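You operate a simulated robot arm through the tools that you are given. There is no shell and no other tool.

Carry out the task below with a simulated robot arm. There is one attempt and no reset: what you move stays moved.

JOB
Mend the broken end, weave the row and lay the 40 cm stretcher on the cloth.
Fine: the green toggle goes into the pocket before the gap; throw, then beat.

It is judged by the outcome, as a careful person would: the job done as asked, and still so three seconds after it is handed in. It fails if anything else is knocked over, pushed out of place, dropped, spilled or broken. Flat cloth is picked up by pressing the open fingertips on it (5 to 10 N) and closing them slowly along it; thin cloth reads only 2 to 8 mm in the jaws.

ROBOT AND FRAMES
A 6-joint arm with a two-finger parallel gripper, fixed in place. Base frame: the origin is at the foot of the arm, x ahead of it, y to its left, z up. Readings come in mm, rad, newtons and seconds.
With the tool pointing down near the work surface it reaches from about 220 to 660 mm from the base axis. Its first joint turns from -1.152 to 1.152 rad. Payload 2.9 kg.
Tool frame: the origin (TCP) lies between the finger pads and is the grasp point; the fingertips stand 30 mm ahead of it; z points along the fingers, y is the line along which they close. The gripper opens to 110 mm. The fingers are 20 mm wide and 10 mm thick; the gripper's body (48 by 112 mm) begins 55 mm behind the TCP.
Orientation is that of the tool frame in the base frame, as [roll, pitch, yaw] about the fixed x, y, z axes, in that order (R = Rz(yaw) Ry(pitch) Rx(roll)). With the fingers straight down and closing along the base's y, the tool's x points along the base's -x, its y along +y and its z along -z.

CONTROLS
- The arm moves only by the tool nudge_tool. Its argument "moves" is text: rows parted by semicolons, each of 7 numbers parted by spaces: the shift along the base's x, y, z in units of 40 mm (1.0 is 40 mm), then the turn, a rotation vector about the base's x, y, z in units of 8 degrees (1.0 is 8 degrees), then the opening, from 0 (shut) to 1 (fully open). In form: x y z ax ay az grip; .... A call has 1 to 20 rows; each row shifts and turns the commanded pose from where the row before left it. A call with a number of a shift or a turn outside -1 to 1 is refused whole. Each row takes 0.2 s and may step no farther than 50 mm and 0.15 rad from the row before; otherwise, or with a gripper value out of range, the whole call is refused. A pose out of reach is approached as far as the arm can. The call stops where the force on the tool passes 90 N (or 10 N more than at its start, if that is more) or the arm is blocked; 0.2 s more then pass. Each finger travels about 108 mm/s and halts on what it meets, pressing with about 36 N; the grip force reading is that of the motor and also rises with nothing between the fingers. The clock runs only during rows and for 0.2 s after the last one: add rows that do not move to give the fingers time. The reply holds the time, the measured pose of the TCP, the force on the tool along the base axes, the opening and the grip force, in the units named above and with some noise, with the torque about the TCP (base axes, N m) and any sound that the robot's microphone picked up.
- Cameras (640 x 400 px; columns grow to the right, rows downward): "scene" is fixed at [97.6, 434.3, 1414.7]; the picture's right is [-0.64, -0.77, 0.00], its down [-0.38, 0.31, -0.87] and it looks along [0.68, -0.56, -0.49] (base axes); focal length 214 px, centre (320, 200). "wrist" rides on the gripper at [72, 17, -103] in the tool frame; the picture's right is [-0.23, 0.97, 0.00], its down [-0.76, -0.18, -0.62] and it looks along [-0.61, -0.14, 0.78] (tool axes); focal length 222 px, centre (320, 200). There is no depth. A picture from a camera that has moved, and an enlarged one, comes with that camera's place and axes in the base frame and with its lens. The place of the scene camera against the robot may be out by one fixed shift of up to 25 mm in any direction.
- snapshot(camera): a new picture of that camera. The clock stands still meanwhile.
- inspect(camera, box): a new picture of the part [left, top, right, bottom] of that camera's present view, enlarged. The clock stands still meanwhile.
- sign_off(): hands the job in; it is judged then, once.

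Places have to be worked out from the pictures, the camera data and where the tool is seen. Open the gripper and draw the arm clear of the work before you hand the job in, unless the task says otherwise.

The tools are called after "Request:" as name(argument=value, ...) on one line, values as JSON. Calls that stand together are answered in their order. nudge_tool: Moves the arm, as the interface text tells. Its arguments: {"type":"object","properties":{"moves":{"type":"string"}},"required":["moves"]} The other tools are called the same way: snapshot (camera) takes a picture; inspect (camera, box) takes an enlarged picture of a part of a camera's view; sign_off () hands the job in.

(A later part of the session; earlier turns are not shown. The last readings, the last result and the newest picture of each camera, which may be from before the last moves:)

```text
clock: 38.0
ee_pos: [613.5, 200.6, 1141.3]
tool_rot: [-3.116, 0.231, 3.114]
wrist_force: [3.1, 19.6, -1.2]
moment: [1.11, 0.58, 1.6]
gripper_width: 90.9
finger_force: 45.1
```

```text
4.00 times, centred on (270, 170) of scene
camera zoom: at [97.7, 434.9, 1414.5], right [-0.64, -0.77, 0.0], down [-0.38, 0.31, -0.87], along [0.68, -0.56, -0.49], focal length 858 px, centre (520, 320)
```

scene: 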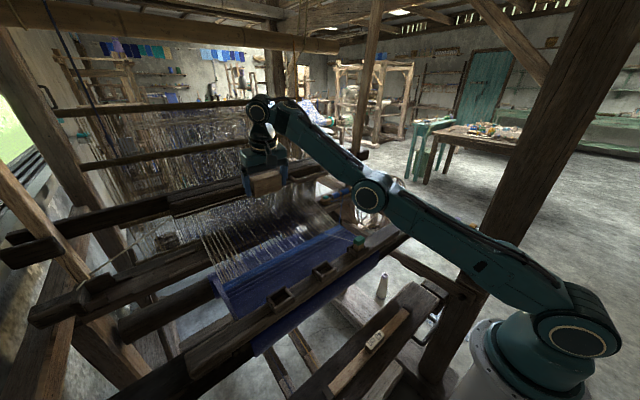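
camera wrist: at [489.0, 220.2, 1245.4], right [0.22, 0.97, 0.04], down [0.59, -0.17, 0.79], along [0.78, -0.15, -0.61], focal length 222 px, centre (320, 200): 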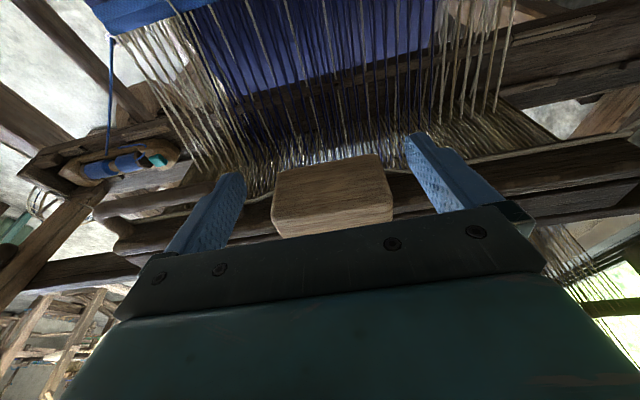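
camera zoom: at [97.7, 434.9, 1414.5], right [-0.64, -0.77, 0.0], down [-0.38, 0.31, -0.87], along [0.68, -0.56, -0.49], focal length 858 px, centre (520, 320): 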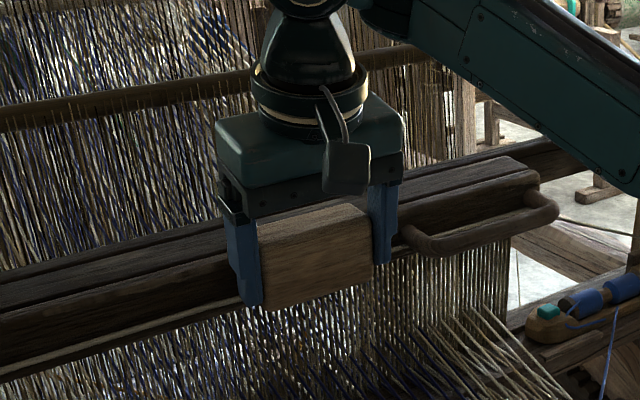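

The pull in -x is nearly free (3 N). I pull another 16 mm and compare the block with the cap to see whether the block comes alone or the whole beater swings.

Request:
nudge_tool(moves="-0.2 0 0 0 0 0 0.7; -0.2 0 0 0 0 0 0.7; 0 0 0 0 0 0 0.7")

Request:
inspect(camera="scene", box=[200, 120, 340, 220])

Request:
inspect(camera="wrist", box=[200, 120, 480, 260])

```text
clock: 38.8
ee_pos: [597.2, 200.7, 1141.7]
tool_rot: [-3.118, 0.233, 3.116]
wrist_force: [3.7, 17.8, -2.0]
moment: [1.35, 0.45, 1.9]
gripper_width: 90.5
finger_force: 45.3
```

```text
4.00 times, centred on (270, 170) of scene
camera zoom: at [97.7, 434.9, 1414.5], right [-0.64, -0.77, 0.0], down [-0.38, 0.31, -0.87], along [0.68, -0.56, -0.49], focal length 858 px, centre (520, 320)
```

zoom: 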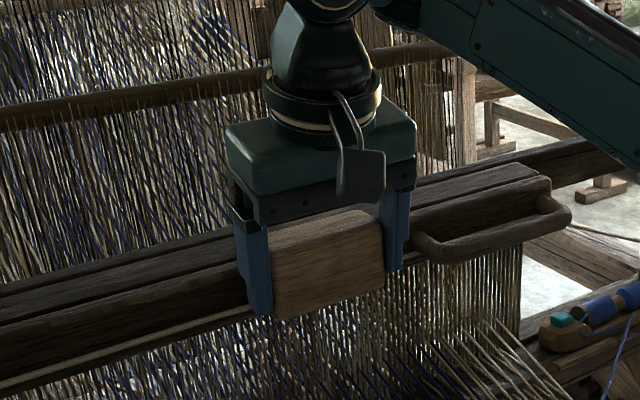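

```text
2.29 times, centred on (340, 190) of wrist
camera zoom: at [502.1, 223.5, 1226.8], right [0.25, 0.97, 0.03], down [0.59, -0.18, 0.79], along [0.77, -0.18, -0.62], focal length 508 px, centre (274, 223)
```

zoom: 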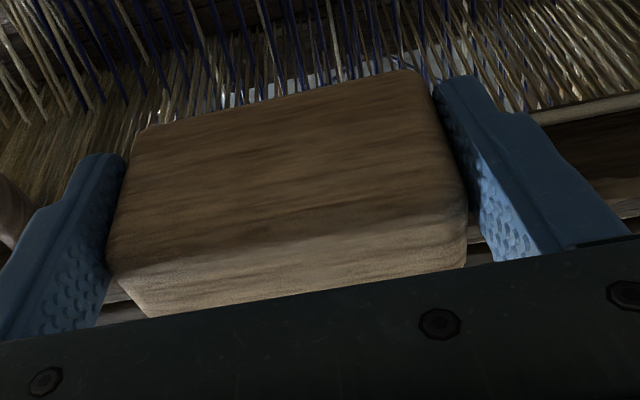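

The whole beater swings with the block, so -x is the beat motion. I return it to rest exactly and test the vertical direction instead.

Request:
nudge_tool(moves="0.2 -0.04 0 0 0 0 0.7; 0.2 -0.04 0 0 0 0 0.7; 0.15 0 0 0 0 0 0.7; 0 0 0 0 0 0 0.7")

Request:
nudge_tool(moves="0 0 -0.1 0 0 0 0.7; 0 0 0 0 0 0 0.7")

Request:
nudge_tool(moves="0 0 0.1 0 0 0 0.7; 0 0 0 0 0 0 0.7")

```text
clock: 39.8
ee_pos: [617.9, 199.3, 1142.1]
tool_rot: [-3.116, 0.235, 3.116]
wrist_force: [-7.7, 28.0, -1.3]
moment: [2.59, -0.37, 0.54]
gripper_width: 90.6
finger_force: 44.6
```

```text
clock: 40.4
ee_pos: [619.1, 200.0, 1137.8]
tool_rot: [-3.119, 0.236, 3.119]
wrist_force: [2.3, 27.7, 2.7]
moment: [1.39, -0.3, 0.83]
gripper_width: 90.4
finger_force: 45.0
```

```text
clock: 41.0
ee_pos: [619.2, 199.9, 1141.5]
tool_rot: [-3.12, 0.235, 3.118]
wrist_force: [-3.2, 28.1, 1.7]
moment: [2.49, 0.03, 1.28]
gripper_width: 90.5
finger_force: 44.8
```

Downwards the block gives softly (about 1 N/mm) while y is stiff, so it is a pull-down handle. I check with a slightly larger pull of 8 mm and look at it relative to the cap.

Request:
nudge_tool(moves="0 0 -0.2 0 0 0 0.7; 0 0 0 0 0 0 0.7")

Request:
inspect(camera="scene", box=[200, 120, 340, 220])

Request:
inspect(camera="wrist", box=[200, 120, 480, 260])

```text
clock: 41.6
ee_pos: [619.1, 200.4, 1133.2]
tool_rot: [-3.12, 0.235, 3.118]
wrist_force: [1.6, 28.3, 3.8]
moment: [1.34, 0.19, 1.23]
gripper_width: 90.4
finger_force: 45.5
```

```text
4.00 times, centred on (270, 170) of scene
camera zoom: at [97.6, 435.2, 1414.4], right [-0.64, -0.77, 0.0], down [-0.38, 0.31, -0.87], along [0.68, -0.56, -0.49], focal length 858 px, centre (520, 320)
```

zoom: 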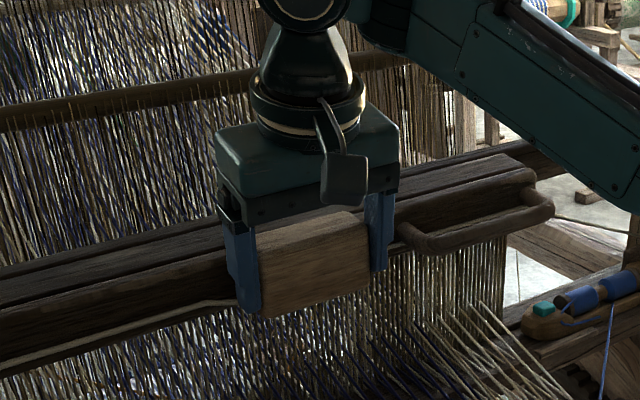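

```text
2.29 times, centred on (340, 190) of wrist
camera zoom: at [524.0, 222.9, 1218.4], right [0.25, 0.97, 0.03], down [0.59, -0.18, 0.79], along [0.77, -0.18, -0.62], focal length 508 px, centre (274, 223)
```

zoom: 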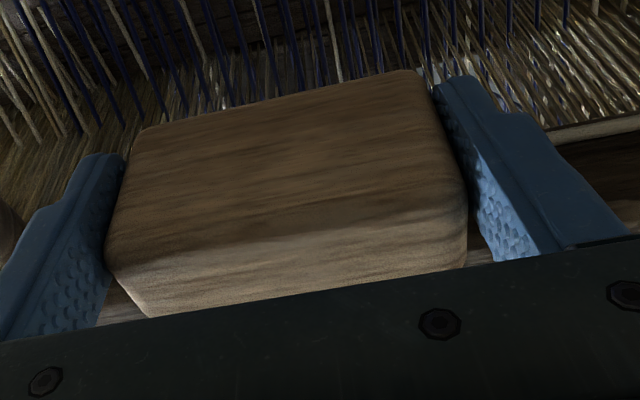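

The block moves down relative to the cap, bending the cord, so pulling it down is the throw. I take the side load off, then pull down sharply.

Request:
nudge_tool(moves="0 0.1 0.15 0 0 0 0.7; 0 0 0 0 0 0 0.7; 0 0 -0.9 0 0 0 0.7; 0 0 -0.5 0 0 0 0.7; 0 0 0 0 0 0 0.7")

Request:
snapshot(camera="scene")

Request:
inspect(camera="scene", box=[180, 120, 380, 250])

Request:
inspect(camera="scene", box=[20, 200, 260, 350])

```text
clock: 42.8
ee_pos: [620.2, 199.1, 1087.5]
tool_rot: [-3.116, 0.239, 3.108]
wrist_force: [1.5, 10.3, 26.3]
moment: [2.01, -0.15, 0.42]
gripper_width: 90.4
finger_force: 45.0
```

```text
taken
```

scene: 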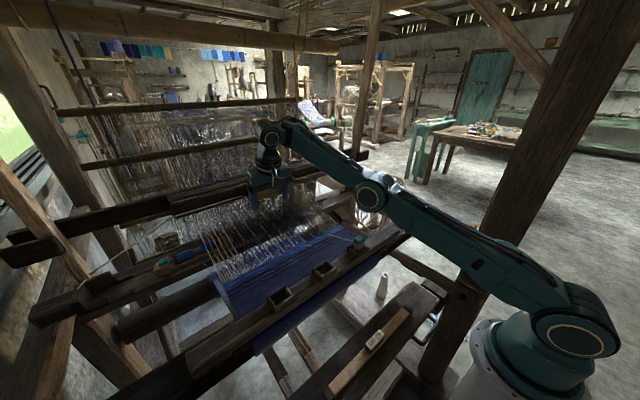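

```text
3.08 times, centred on (280, 185) of scene
camera zoom: at [97.1, 434.4, 1414.7], right [-0.64, -0.77, 0.0], down [-0.37, 0.31, -0.87], along [0.68, -0.56, -0.49], focal length 660 px, centre (443, 246)
```

zoom: 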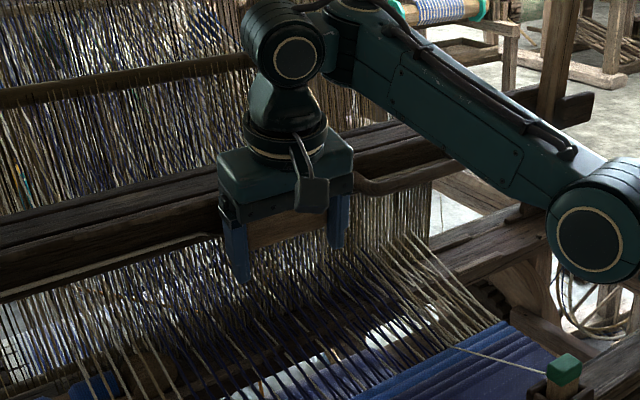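

```text
2.67 times, centred on (140, 275) of scene
camera zoom: at [97.1, 434.4, 1414.7], right [-0.64, -0.77, 0.0], down [-0.37, 0.31, -0.87], along [0.68, -0.56, -0.49], focal length 572 px, centre (800, 0)
```

zoom: 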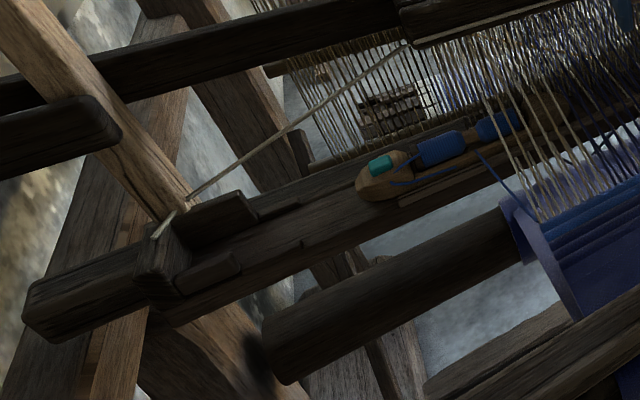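

The shuttle has flown to the left side. I let the block return upwards gently and check that the shuttle arrived in the left box.

Request:
nudge_tool(moves="0 0 0 0 0 0 0.7; 0 0 0 0 0 0 0.7; 0 0 0 0 0 0 0.7")

Request:
inspect(camera="scene", box=[20, 200, 260, 350])

```text
clock: 43.6
ee_pos: [620.2, 199.4, 1086.9]
tool_rot: [-3.118, 0.239, 3.11]
wrist_force: [1.4, 6.9, 25.7]
moment: [3.08, -0.28, 0.51]
gripper_width: 90.4
finger_force: 45.1
```

```text
2.67 times, centred on (140, 275) of scene
camera zoom: at [97.1, 434.3, 1414.8], right [-0.64, -0.77, 0.0], down [-0.37, 0.31, -0.87], along [0.68, -0.56, -0.49], focal length 572 px, centre (800, 0)
```

zoom: 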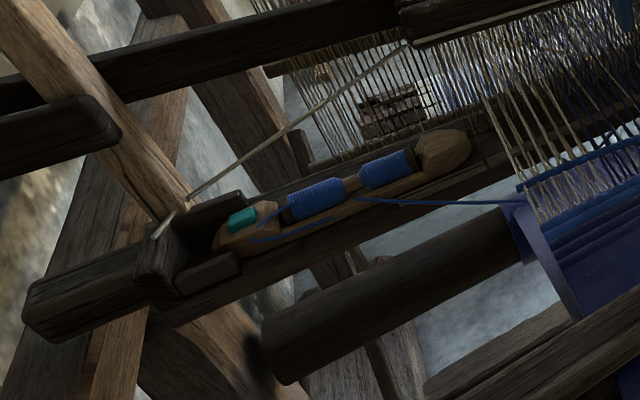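

The shuttle is home in the left box and the weft runs across. I raise the block back to its rest height gently, release it and back away towards -x.

Request:
nudge_tool(moves="0 0 0.3 0 0 0 0.7; 0 0 0.4 0 0 0 0.7; 0 0 0.4 0 0 0 0.7; 0 0 0.25 0 0 0 0.7; 0 0 0 0 0 0 0.7")

Request:
nudge_tool(moves="0 0 0 0 0 0 0.85; 0 0 0 0 0 0 1; 0 0 0 0 0 0 1; -0.2 0 0 0 0 0 1; -0.4 0 0 0 0 0 1; -0.5 0 0 0 0 0 1; 0 0 0 0 0 0 1")

Request:
snapshot(camera="scene")

Request:
snapshot(camera="wrist")

```text
clock: 44.8
ee_pos: [618.4, 200.6, 1132.3]
tool_rot: [-3.111, 0.225, 3.112]
wrist_force: [-6.5, 13.6, -29.5]
moment: [2.48, 0.18, 0.83]
gripper_width: 91.0
finger_force: 44.3
```

```text
clock: 46.4
ee_pos: [575.7, 198.0, 1137.3]
tool_rot: [-3.111, 0.229, 3.111]
wrist_force: [0.2, 0.7, 0.5]
moment: [-0.01, -0.03, -0.02]
gripper_width: 109.8
finger_force: 0.0
```

```text
taken
```

scene: 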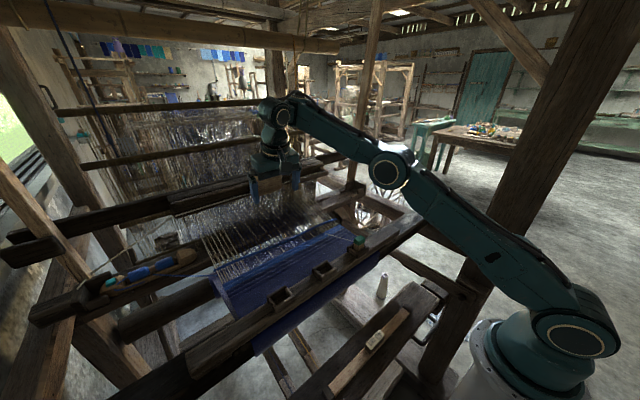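

```text
taken
camera wrist: at [480.3, 222.4, 1222.9], right [0.26, 0.97, 0.02], down [0.59, -0.18, 0.79], along [0.76, -0.19, -0.62], focal length 222 px, centre (320, 200)
```

wrist: 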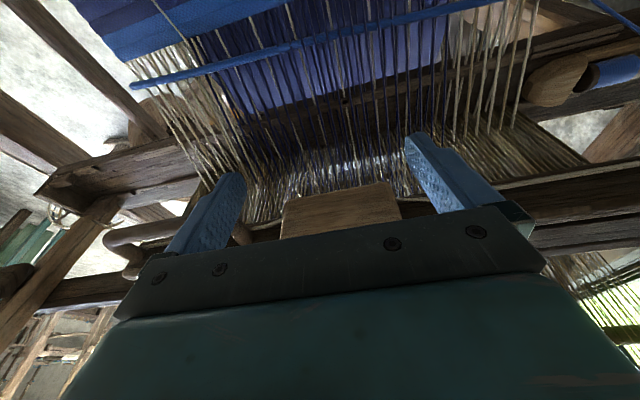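

The weft lies in the open shed and the block is back in place. Now for the beat I'll use the bar handle, which is reachable with the tool straight down; I back off, straighten the tool and move to look at it.

Request:
nudge_tool(moves="-0.7 0 0.4 0 0 0 1; -0.5 -0.3 0.6 0 0.5 0 0.8; 0 -0.8 0.4 0 0.6 0 0.5; 0 -0.9 0 0.2 0.54 0.2 0.3; 0 -0.9 0 0 0 0 0.2; 0 -0.9 0 0 0 0 0.2; 0 0 0 0 0 0 0.2")

Request:
snapshot(camera="wrist")

Request:
snapshot(camera="scene")

```text
clock: 48.0
ee_pos: [535.8, 50.4, 1201.1]
tool_rot: [-3.135, 0.002, 3.14]
wrist_force: [1.0, 0.4, 0.3]
moment: [-0.01, -0.04, 0.0]
gripper_width: 21.9
finger_force: 0.1
out of reach, approached as far as the arm can: row 1
```

```text
taken
camera wrist: at [462.1, 69.4, 1304.9], right [0.23, 0.97, -0.01], down [0.76, -0.18, 0.63], along [0.61, -0.15, -0.78], focal length 222 px, centre (320, 200)
```

wrist: 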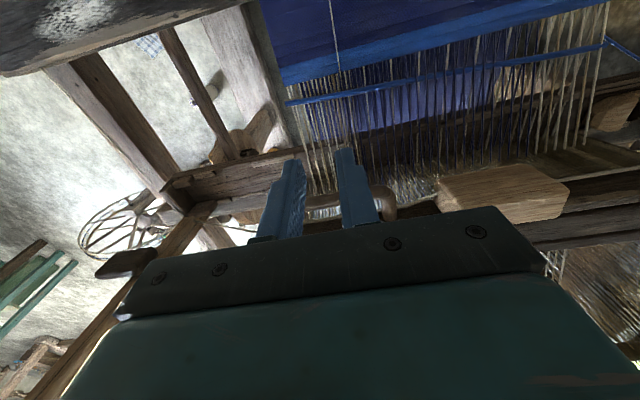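

```text
taken
```

scene: 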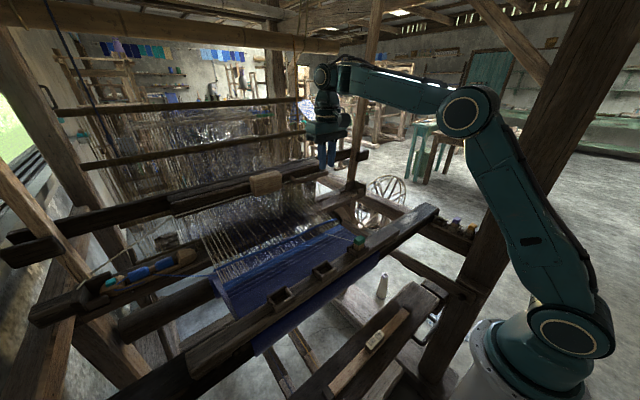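

Tool straight again, near the bar handle. I enlarge it in both views.

Request:
inspect(camera="wrist", box=[240, 140, 440, 240])

Request:
inspect(camera="scene", box=[260, 130, 380, 220])

```text
3.20 times, centred on (340, 190) of wrist
camera zoom: at [462.1, 69.4, 1304.9], right [0.23, 0.97, -0.01], down [0.76, -0.18, 0.63], along [0.61, -0.15, -0.78], focal length 711 px, centre (256, 232)
```

zoom: 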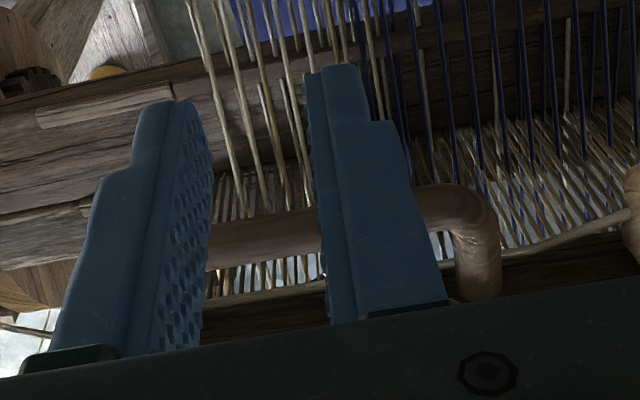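

```text
4.44 times, centred on (320, 175) of scene
camera zoom: at [97.6, 434.3, 1414.7], right [-0.64, -0.77, 0.0], down [-0.38, 0.31, -0.87], along [0.68, -0.56, -0.49], focal length 953 px, centre (320, 311)
```

zoom: 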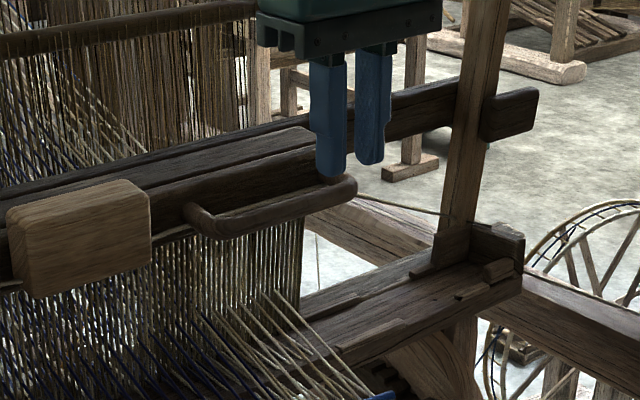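

I need the bar's exact place and the gap behind it, so I move forward a little for a second, steeper view.

Request:
nudge_tool(moves="0.5 0 -0.1 0 0 0 0.2; 0.5 0 -0.1 0 0 0 0.2; 0 0 0 0 0 0 0.2")

Request:
inspect(camera="wrist", box=[220, 110, 460, 240])

Request:
inspect(camera="scene", box=[260, 130, 380, 220])

```text
clock: 48.8
ee_pos: [575.3, 51.0, 1191.8]
tool_rot: [-3.135, 0.003, 3.137]
wrist_force: [0.3, 0.7, -0.3]
moment: [0.0, -0.02, 0.01]
gripper_width: 22.3
finger_force: 0.0
```

```text
2.67 times, centred on (340, 175) of wrist
camera zoom: at [501.7, 69.3, 1296.6], right [0.23, 0.97, -0.01], down [0.76, -0.18, 0.63], along [0.61, -0.15, -0.78], focal length 592 px, centre (267, 267)
```

zoom: 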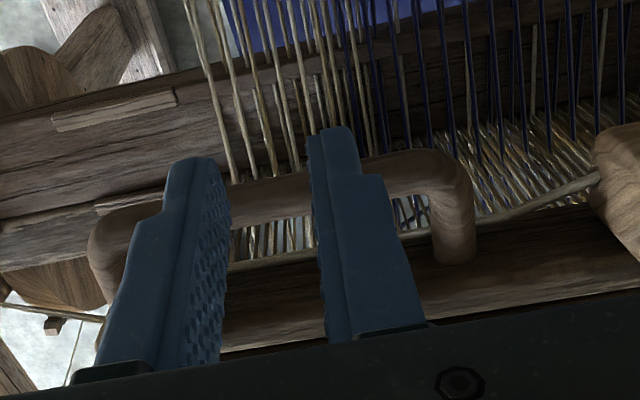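

```text
4.44 times, centred on (320, 175) of scene
camera zoom: at [97.6, 434.3, 1414.7], right [-0.64, -0.77, 0.0], down [-0.38, 0.31, -0.87], along [0.68, -0.56, -0.49], focal length 953 px, centre (320, 311)
```

zoom: 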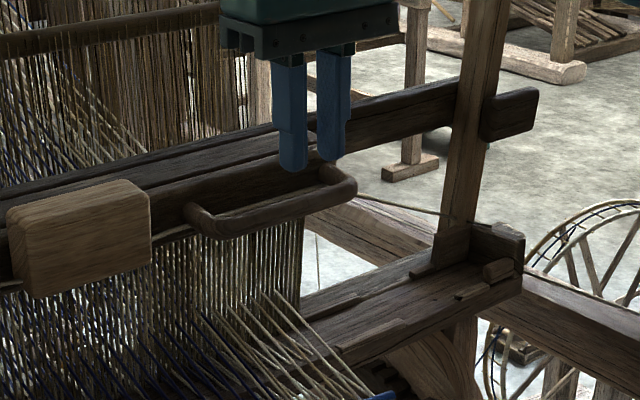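

The bar is centred at about x 606, z 1127, from y -14 to 105, with about 34 mm between it and the cap at x≈648. I turn the gripper 90° (fingers closing along x) with a 40 mm opening, so one finger can enter the gap.

Request:
nudge_tool(moves="0 0 0 0 0 0.94 0.36; 0 0 0 0 0 0.94 0.36; 0 0 0 0 0 0.94 0.36; 0 0 0 0 0 0.94 0.36; 0 0 0 0 0 0.94 0.36; 0 0 0 0 0 0.94 0.36; 0 0 0 0 0 0.94 0.36; 0 0 0 0 0 0.94 0.36; 0 0 0 0 0 0.94 0.36; 0 0 0 0 0 0.94 0.36; 0 0 0 0 0 0.94 0.36; 0 0 0 0 0 0.91 0.36; 0 0 0 0 0 0 0.36")

Request:
snapshot(camera="wrist")

Request:
snapshot(camera="scene")

```text
clock: 51.6
ee_pos: [576.7, 51.4, 1191.7]
tool_rot: [-3.136, 0.001, -1.571]
wrist_force: [0.4, -0.4, -0.8]
moment: [0.01, 0.0, 0.0]
gripper_width: 39.6
finger_force: 0.0
```

```text
taken
camera wrist: at [556.8, -20.8, 1296.8], right [-0.97, 0.23, -0.01], down [0.17, 0.76, 0.63], along [0.15, 0.61, -0.78], focal length 222 px, centre (320, 200)
```

wrist: 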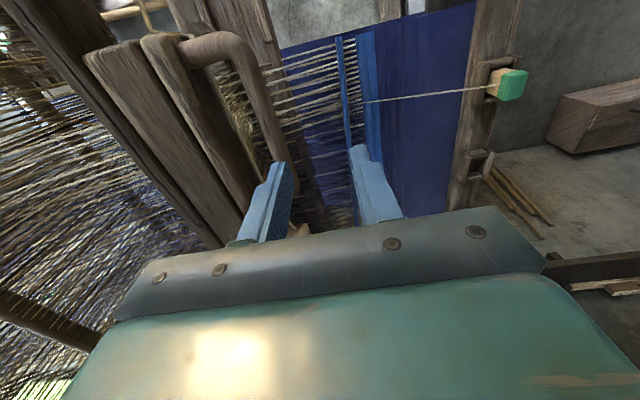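

```text
taken
```

scene: 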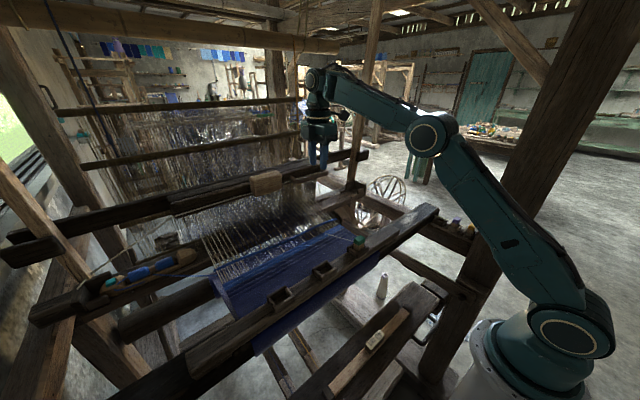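

This view looks along the bar. I enlarge it to place the bar and the gap precisely.

Request:
inspect(camera="wrist", box=[160, 20, 400, 240])

Request:
inspect(camera="wrist", box=[180, 20, 300, 120])

Request:
inspect(camera="wrist", box=[200, 110, 320, 210])

```text
1.82 times, centred on (280, 130) of wrist
camera zoom: at [556.8, -20.8, 1296.8], right [-0.97, 0.23, -0.01], down [0.17, 0.76, 0.63], along [0.15, 0.61, -0.78], focal length 404 px, centre (393, 327)
```

zoom: 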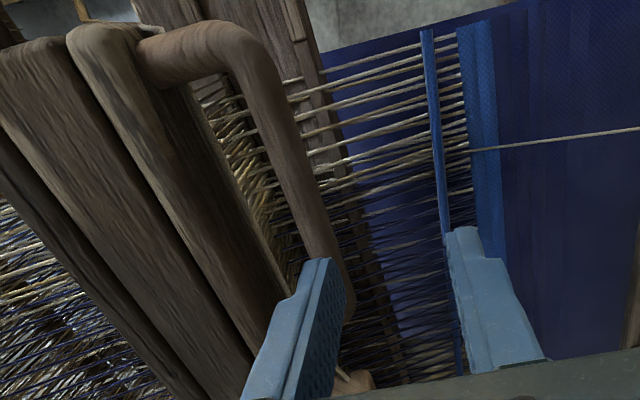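

```text
4.00 times, centred on (240, 70) of wrist
camera zoom: at [556.8, -20.8, 1296.8], right [-0.97, 0.23, -0.01], down [0.17, 0.76, 0.63], along [0.15, 0.61, -0.78], focal length 888 px, centre (640, 720)
```

zoom: 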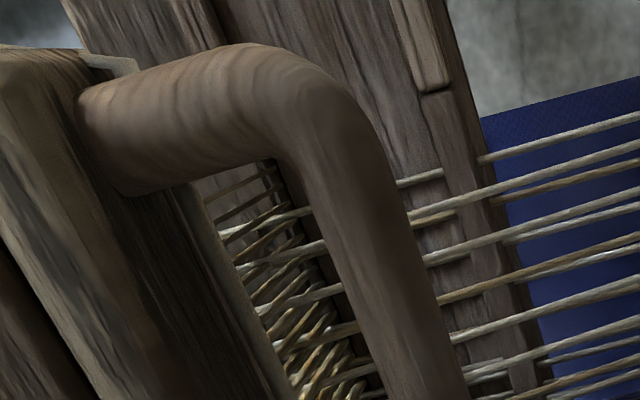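

```text
4.00 times, centred on (260, 160) of wrist
camera zoom: at [556.8, -20.8, 1296.8], right [-0.97, 0.23, -0.01], down [0.17, 0.76, 0.63], along [0.15, 0.61, -0.78], focal length 888 px, centre (560, 360)
```

zoom: 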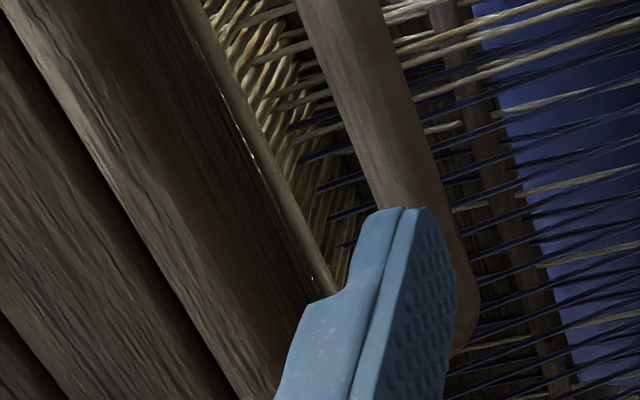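

The bar lies at x≈608, z≈1127. I approach over it with a 40 mm opening so the front finger goes into the gap, staying within reach.

Request:
nudge_tool(moves="0.3 -0.1 -0.4 0 0 0 0.36; 0.3 0 -0.15 0 0 0 0.36; 0 0 0 0 0 0 0.36")

Request:
inspect(camera="wrist", box=[200, 70, 400, 230])

Request:
inspect(camera="scene", box=[270, 130, 370, 210])

```text
clock: 52.4
ee_pos: [599.7, 47.4, 1169.8]
tool_rot: [-3.135, 0.003, -1.575]
wrist_force: [-1.1, 0.6, 0.5]
moment: [0.01, -0.01, 0.03]
gripper_width: 39.7
finger_force: 0.0
```

```text
2.50 times, centred on (300, 150) of wrist
camera zoom: at [580.1, -24.6, 1274.7], right [-0.97, 0.23, -0.01], down [0.18, 0.76, 0.63], along [0.15, 0.61, -0.78], focal length 555 px, centre (370, 325)
```

zoom: 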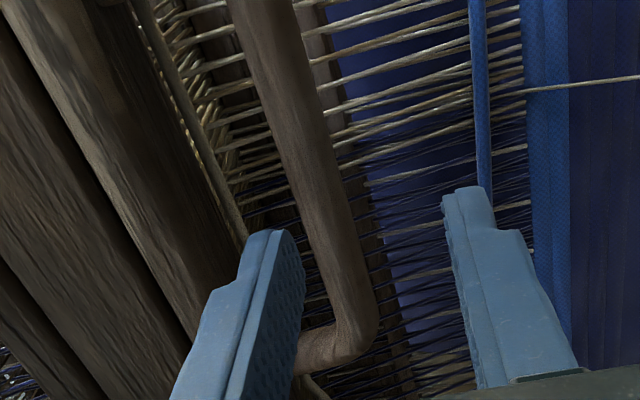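

```text
5.00 times, centred on (320, 170) of scene
camera zoom: at [97.6, 434.3, 1414.7], right [-0.64, -0.77, 0.0], down [-0.38, 0.31, -0.87], along [0.68, -0.56, -0.49], focal length 1072 px, centre (320, 350)
```

zoom: 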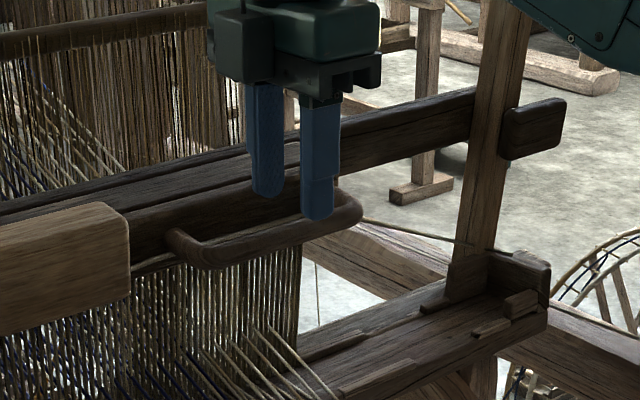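

The bar lies between the two fingers' lines. I lower in steps, easing forward a few mm, watching the force.

Request:
nudge_tool(moves="0.05 0 -0.25 0 0 0 0.36; 0.05 0 -0.25 0 0 0 0.36; 0 0 0 0 0 0 0.36")

Request:
inspect(camera="wrist", box=[200, 70, 400, 230])

```text
clock: 53.2
ee_pos: [602.7, 47.2, 1150.5]
tool_rot: [-3.133, 0.002, -1.575]
wrist_force: [-0.5, 0.5, -0.1]
moment: [0.02, 0.0, 0.01]
gripper_width: 39.8
finger_force: 0.1
```

```text
2.50 times, centred on (300, 150) of wrist
camera zoom: at [584.4, -24.7, 1254.6], right [-0.97, 0.23, -0.01], down [0.18, 0.76, 0.63], along [0.15, 0.61, -0.78], focal length 555 px, centre (370, 325)
```

zoom: 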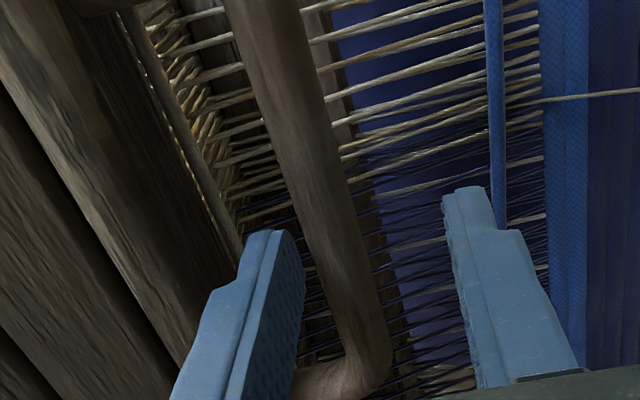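

The front finger is entering the gap between bar and cord. Lower a further 20 mm and close on the bar.

Request:
nudge_tool(moves="0.05 0 -0.25 0 0 0 0.36; 0.03 0 -0.25 0 0 0 0.36; 0 0 0 0 0 0 0.36")

Request:
inspect(camera="wrist", box=[200, 70, 400, 230])

```text
clock: 54.0
ee_pos: [605.6, 47.3, 1130.5]
tool_rot: [-3.132, 0.004, -1.575]
wrist_force: [-0.4, 0.4, 0.7]
moment: [-0.02, 0.01, 0.01]
gripper_width: 39.6
finger_force: 0.0
```

```text
2.50 times, centred on (300, 150) of wrist
camera zoom: at [587.7, -24.3, 1234.9], right [-0.97, 0.23, -0.01], down [0.18, 0.76, 0.63], along [0.15, 0.61, -0.78], focal length 555 px, centre (370, 325)
```

zoom: 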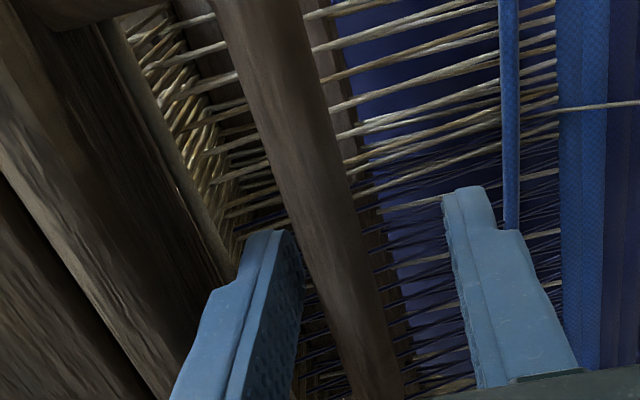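

The bar is squarely between the fingers with no contact force. I close the gripper on it.

Request:
nudge_tool(moves="0 0 0 0 0 0 0.25; 0 0 0 0 0 0 0.05; 0 0 0 0 0 0 0.05; 0 0 0 0 0 0 0.05")

Request:
inspect(camera="wrist", box=[200, 70, 400, 230])

```text
clock: 55.0
ee_pos: [606.6, 47.5, 1130.5]
tool_rot: [-3.135, 0.001, -1.575]
wrist_force: [1.9, 0.3, -1.3]
moment: [0.11, -0.04, -0.48]
gripper_width: 15.7
finger_force: 45.0
```

```text
2.50 times, centred on (300, 150) of wrist
camera zoom: at [587.8, -24.3, 1234.8], right [-0.97, 0.23, -0.01], down [0.18, 0.76, 0.63], along [0.15, 0.61, -0.78], focal length 555 px, centre (370, 325)
```

zoom: 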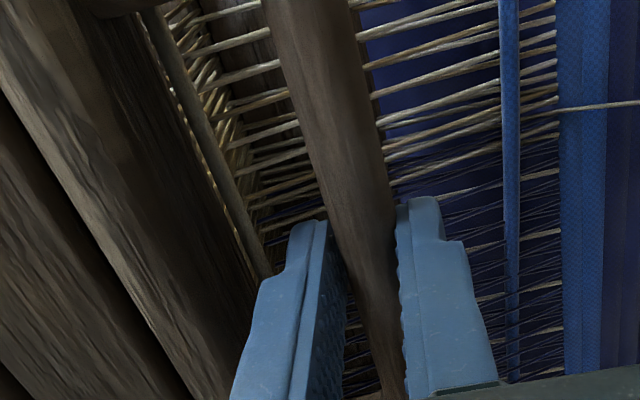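

The bar is gripped (15.7 mm, 45 N). I start the beat: pull the beater towards the cloth about 100 mm and check.

Request:
nudge_tool(moves="-0.5 0 0 0 0 0 0.05; -0.8 0 0 0 0 0 0.05; -0.8 0 0 0 0 0 0.05; 0 0 0 0 0 0 0.05")

Request:
snapshot(camera="scene")

Request:
snapshot(camera="wrist")

```text
clock: 56.0
ee_pos: [524.3, 47.5, 1135.0]
tool_rot: [-3.119, 0.004, -1.573]
wrist_force: [8.0, 3.1, 38.1]
moment: [0.21, -0.26, -0.44]
gripper_width: 15.6
finger_force: 44.7
```

```text
taken
```

scene: 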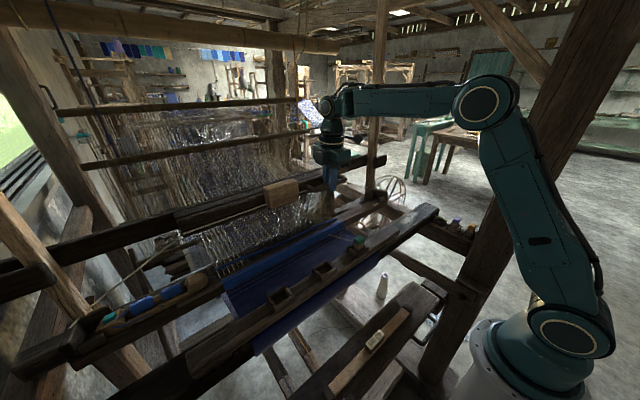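

```text
taken
camera wrist: at [503.7, -24.6, 1239.3], right [-0.97, 0.23, -0.02], down [0.17, 0.76, 0.63], along [0.16, 0.61, -0.78], focal length 222 px, centre (320, 200)
```

wrist: 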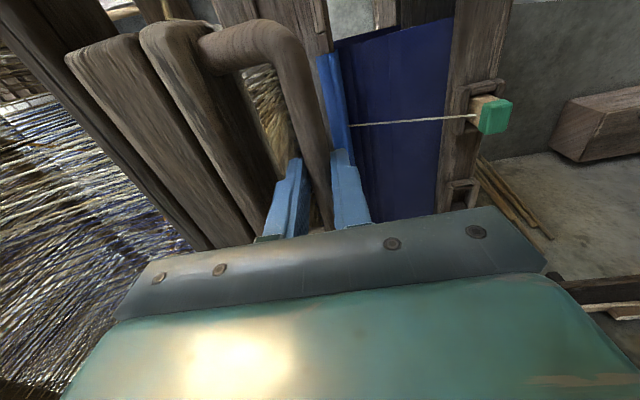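

The beater is close to the fell; the bar rises in its arc (38 N up on the tool), so I follow it upward and continue pulling in small steps, looking at the reed.

Request:
inspect(camera="scene", box=[200, 170, 380, 300])

Request:
nudge_tool(moves="-0.1 0 0.25 0 0 0 0.05; -0.2 0 0.1 0 0 0 0.05; 0 0 0 0 0 0 0.05")

Request:
inspect(camera="scene", box=[200, 170, 380, 300])

```text
3.08 times, centred on (290, 235) of scene
camera zoom: at [97.2, 434.4, 1414.7], right [-0.64, -0.77, 0.0], down [-0.38, 0.31, -0.87], along [0.68, -0.56, -0.49], focal length 660 px, centre (412, 92)
```

zoom: 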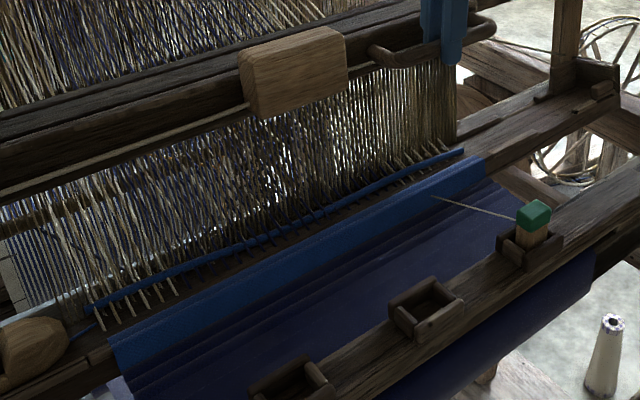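

```text
clock: 56.8
ee_pos: [509.7, 46.5, 1137.0]
tool_rot: [3.131, -0.001, -1.573]
wrist_force: [-3.0, 6.3, -41.2]
moment: [0.11, 0.03, -0.39]
gripper_width: 15.9
finger_force: 45.0
```

```text
3.08 times, centred on (290, 235) of scene
camera zoom: at [98.1, 434.7, 1414.6], right [-0.64, -0.77, 0.0], down [-0.38, 0.31, -0.87], along [0.68, -0.56, -0.49], focal length 660 px, centre (412, 92)
```

zoom: 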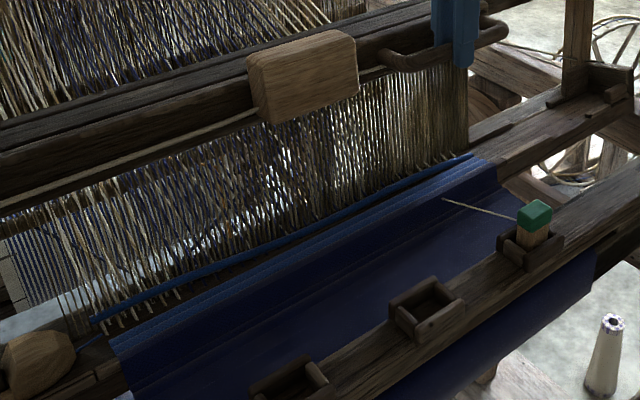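

The reed is now pushing the weft close to the fell. I correct the height a little and continue the last centimetres, watching for the reed to press on the cloth edge.

Request:
nudge_tool(moves="-0.15 0 -0.12 0 0 0 0.05; -0.2 0 0 0 0 0 0.05; 0 0 0 0 0 0 0.05")

Request:
inspect(camera="scene", box=[200, 170, 380, 300])

```text
clock: 57.6
ee_pos: [497.1, 47.3, 1140.7]
tool_rot: [-3.129, 0.0, -1.574]
wrist_force: [4.0, 4.0, -2.1]
moment: [0.03, -0.04, -0.31]
gripper_width: 15.8
finger_force: 45.1
```

```text
3.08 times, centred on (290, 235) of scene
camera zoom: at [97.7, 434.5, 1414.7], right [-0.64, -0.77, 0.0], down [-0.38, 0.31, -0.87], along [0.68, -0.56, -0.49], focal length 660 px, centre (412, 92)
```

zoom: 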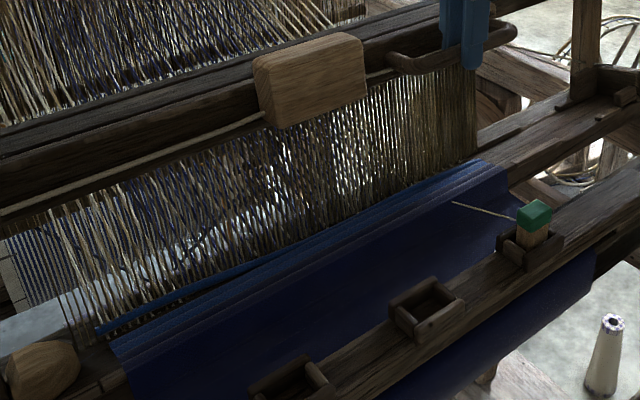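

The weft is almost at the fell. One more firm pull to press it home.

Request:
nudge_tool(moves="-0.3 0 0.05 0 0 0 0.05; 0 0 0 0 0 0 0.05")

Request:
inspect(camera="scene", box=[200, 170, 380, 300])

```text
clock: 58.2
ee_pos: [494.7, 46.5, 1140.7]
tool_rot: [-3.102, 0.005, -1.58]
wrist_force: [76.1, -3.2, -19.0]
moment: [-0.53, -1.13, -0.26]
gripper_width: 15.6
finger_force: 44.6
```

```text
3.08 times, centred on (290, 235) of scene
camera zoom: at [100.4, 434.3, 1414.5], right [-0.64, -0.77, 0.0], down [-0.38, 0.31, -0.87], along [0.67, -0.56, -0.49], focal length 660 px, centre (412, 92)
```

zoom: 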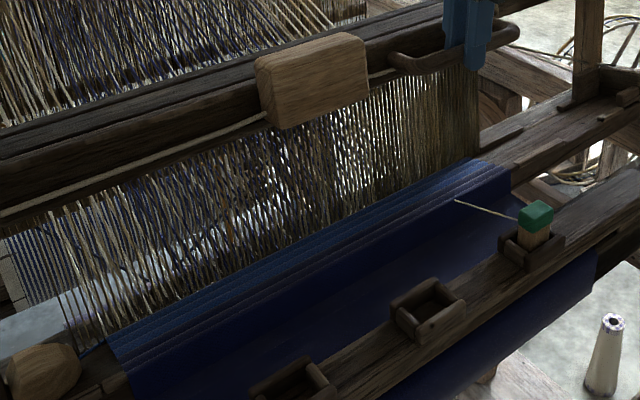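

The beater met the fell with 76 N, and the weft is now beaten in against the cloth. I guide the beater back to its resting place.

Request:
nudge_tool(moves="0.3 0 -0.02 0 0 0 0.05; 0.4 0 -0.05 0 0 0 0.05; 0.5 0 -0.06 0 0 0 0.05; 0.6 0 -0.06 0 0 0 0.05; 0.6 0 -0.06 0 0 0 0.05; 0.4 0 0 0 0 0 0.05; 0 0 0 0 0 0 0.05")

Request:
inspect(camera="scene", box=[180, 150, 380, 290])

```text
clock: 59.8
ee_pos: [597.4, 46.7, 1130.4]
tool_rot: [-3.132, 0.001, -1.573]
wrist_force: [1.2, 1.3, -2.1]
moment: [0.24, -0.05, -0.45]
gripper_width: 15.6
finger_force: 45.0
```

```text
2.86 times, centred on (280, 220) of scene
camera zoom: at [97.7, 434.4, 1414.7], right [-0.64, -0.77, 0.0], down [-0.38, 0.31, -0.87], along [0.68, -0.56, -0.49], focal length 613 px, centre (434, 143)
```

zoom: 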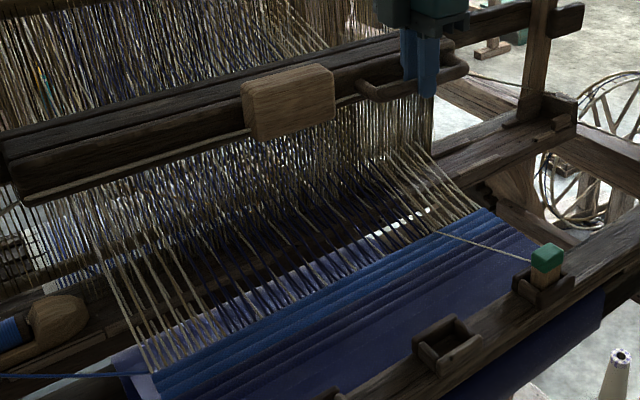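

The woven row is in. I settle the beater the last few mm to rest, open, and withdraw upward out of the handle.

Request:
nudge_tool(moves="0.2 0 0 0 0 0 0.05; 0 0 0 0 0 0 0.05; 0 0 0 0 0 0 0.25; 0 0 0 0 0 0 0.36; 0 0 0 0 0 0 0.36")

Request:
inspect(camera="wrist", box=[200, 70, 400, 230])

```text
clock: 61.0
ee_pos: [606.2, 46.4, 1130.6]
tool_rot: [-3.134, 0.001, -1.575]
wrist_force: [0.2, 0.0, 0.2]
moment: [0.0, 0.0, 0.0]
gripper_width: 39.4
finger_force: 0.0
```

```text
2.50 times, centred on (300, 150) of wrist
camera zoom: at [585.7, -25.0, 1235.9], right [-0.97, 0.23, -0.01], down [0.18, 0.76, 0.63], along [0.15, 0.61, -0.78], focal length 555 px, centre (370, 325)
```

zoom: 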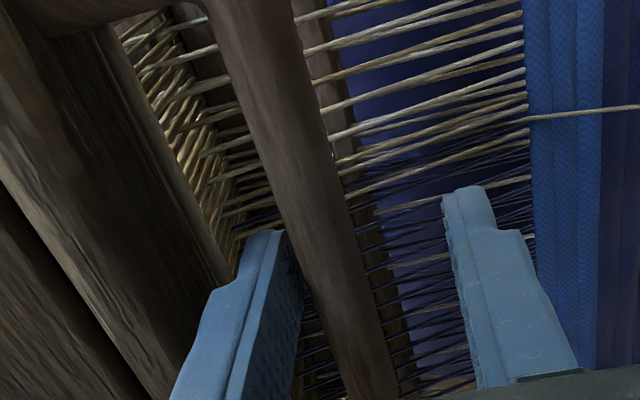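

The bar is free between the fingers. I rise out of it and back away.

Request:
nudge_tool(moves="0 0 0.3 0 0 0 0.36; -0.03 0 0.3 0 0 0 0.36; -0.05 0 0.3 0 0 0 0.36; -0.1 0 0.2 0 0 0 0.36; -0.6 0 0.2 0 0 0 0.36; -0.8 0 0.2 0 0 0 0.36; -0.8 0 0 0 0 0 0.3; 0 0 0 0 0 0 0.3")

Request:
snapshot(camera="scene")

Request:
snapshot(camera="wrist")

```text
clock: 62.8
ee_pos: [509.6, 46.3, 1191.1]
tool_rot: [-3.133, 0.0, -1.573]
wrist_force: [0.2, 0.7, 0.0]
moment: [-0.02, 0.0, 0.01]
gripper_width: 32.7
finger_force: 0.1
```

```text
taken
```

scene: 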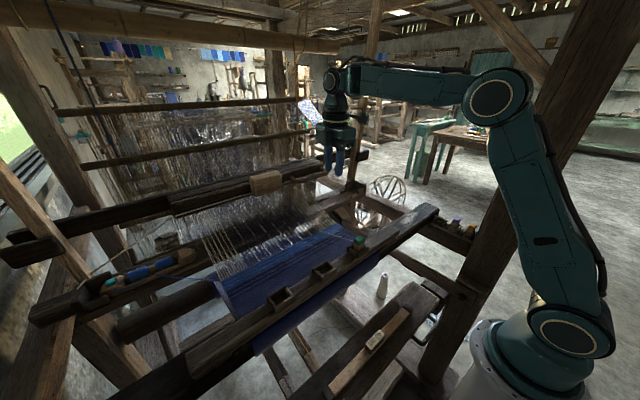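

```text
taken
camera wrist: at [490.8, -24.3, 1295.6], right [-0.97, 0.23, -0.01], down [0.17, 0.76, 0.63], along [0.15, 0.61, -0.78], focal length 222 px, centre (320, 200)
```

wrist: 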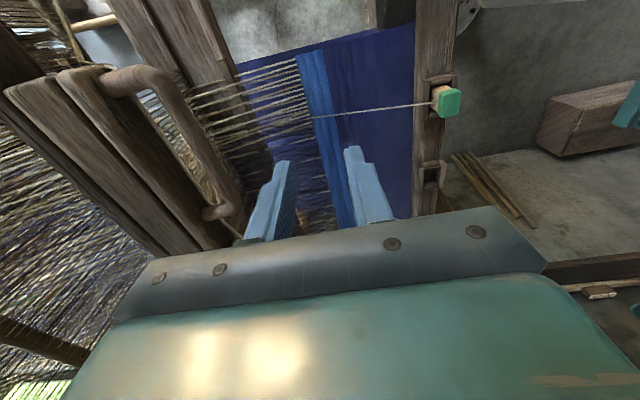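

Mend, throw and beat are done. Next the stretcher: its raised label block sits at about (264,78,700), and the present yaw (fingers closing along x) suits gripping it across. I move back over the bench at a safe height.

Request:
nudge_tool(moves="-0.9 0.1 0 0 0 0 0.5; -0.9 0.1 0 0 0 0 0.5; -0.9 0.1 0 0 0 0 0.6; -0.9 0.1 0 0 0 0 0.6; -0.9 0.1 0 0 0 0 0.6; -0.9 0.1 -0.3 0 0 0 0.6; -0.73 0.19 -0.7 0 0 0 0.6; 0 0 0 0 0 0 0.6")

Request:
snapshot(camera="wrist")

Request:
snapshot(camera="scene")

```text
clock: 64.6
ee_pos: [263.6, 78.0, 1151.9]
tool_rot: [-3.134, -0.001, -1.575]
wrist_force: [-0.1, -0.5, 0.1]
moment: [0.03, 0.01, 0.05]
gripper_width: 66.1
finger_force: 0.1
```

```text
taken
camera wrist: at [244.8, 7.0, 1256.1], right [-0.97, 0.23, -0.01], down [0.18, 0.76, 0.63], along [0.15, 0.61, -0.78], focal length 222 px, centre (320, 200)
```

wrist: 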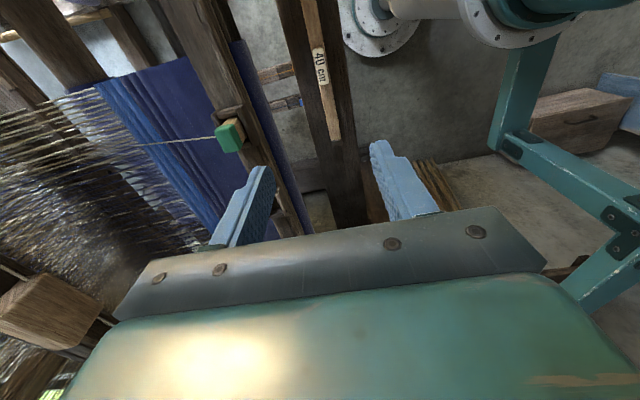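

```text
taken
```

scene: 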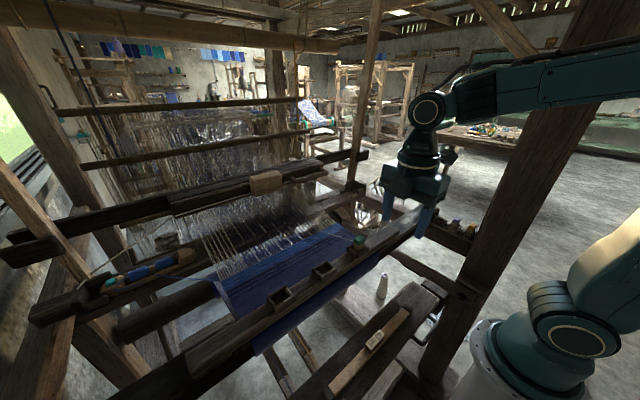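

I enlarge the stretcher from here.

Request:
inspect(camera="wrist", box=[260, 0, 380, 150])

Request:
inspect(camera="wrist", box=[290, 35, 350, 85])

Request:
inspect(camera="scene", box=[320, 300, 420, 390])

```text
2.67 times, centred on (320, 75) of wrist
camera zoom: at [244.8, 7.0, 1256.1], right [-0.97, 0.23, -0.01], down [0.18, 0.76, 0.63], along [0.15, 0.61, -0.78], focal length 592 px, centre (320, 533)
```

zoom: 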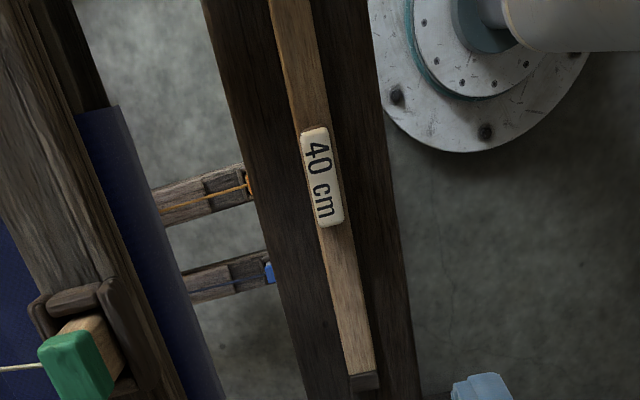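

```text
8.00 times, centred on (320, 60) of wrist
camera zoom: at [244.8, 7.0, 1256.1], right [-0.97, 0.23, -0.01], down [0.18, 0.76, 0.63], along [0.15, 0.61, -0.78], focal length 1777 px, centre (320, 1320)
```

zoom: 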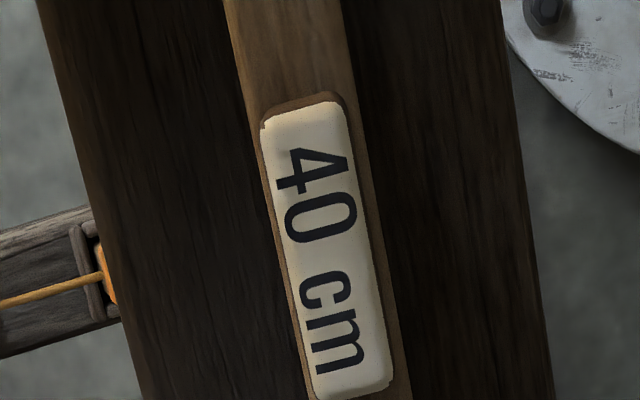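

```text
4.44 times, centred on (370, 345) of scene
camera zoom: at [97.5, 434.3, 1414.7], right [-0.64, -0.77, 0.0], down [-0.38, 0.31, -0.87], along [0.68, -0.56, -0.49], focal length 953 px, centre (98, -444)
```

zoom: 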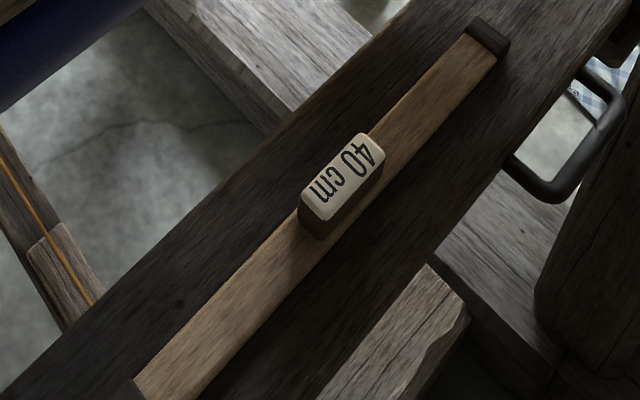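

The stretcher's label block is about 70×26 mm and stands about 19 mm proud of the bar. I lower to z≈900 over it and look again.

Request:
nudge_tool(moves="0 0 -0.9 0 0 0 0.6; 0 0 -0.9 0 0 0 0.6; 0 0 -0.9 0 0 0 0.6; 0 0 -0.9 0 0 0 0.6; 0 0 -0.9 0 0 0 0.6; 0 0 -0.9 0 0 0 0.6; 0 0 -0.9 0 0 0 0.6; 0 0 0 0 0 0 0.6")

Request:
snapshot(camera="wrist")

Request:
snapshot(camera="scene")

```text
clock: 66.4
ee_pos: [264.5, 77.7, 898.7]
tool_rot: [-3.133, 0.0, -1.573]
wrist_force: [0.2, 0.6, -0.4]
moment: [0.04, 0.01, 0.02]
gripper_width: 65.9
finger_force: 0.1
```

```text
taken
camera wrist: at [245.7, 7.1, 1003.5], right [-0.97, 0.23, -0.01], down [0.18, 0.76, 0.63], along [0.15, 0.61, -0.78], focal length 222 px, centre (320, 200)
```

wrist: 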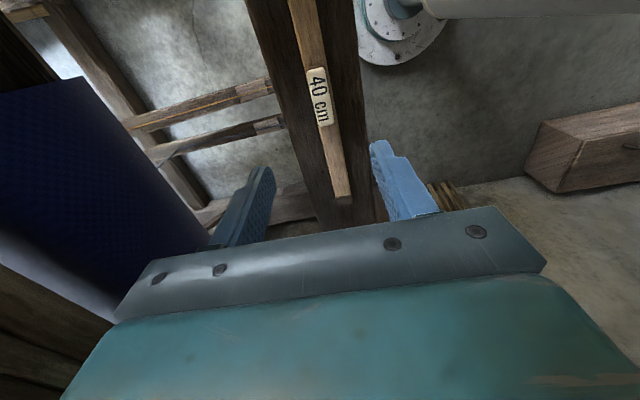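

```text
taken
```

scene: 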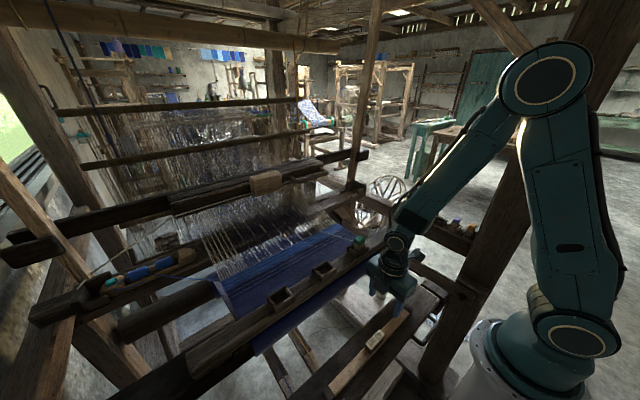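

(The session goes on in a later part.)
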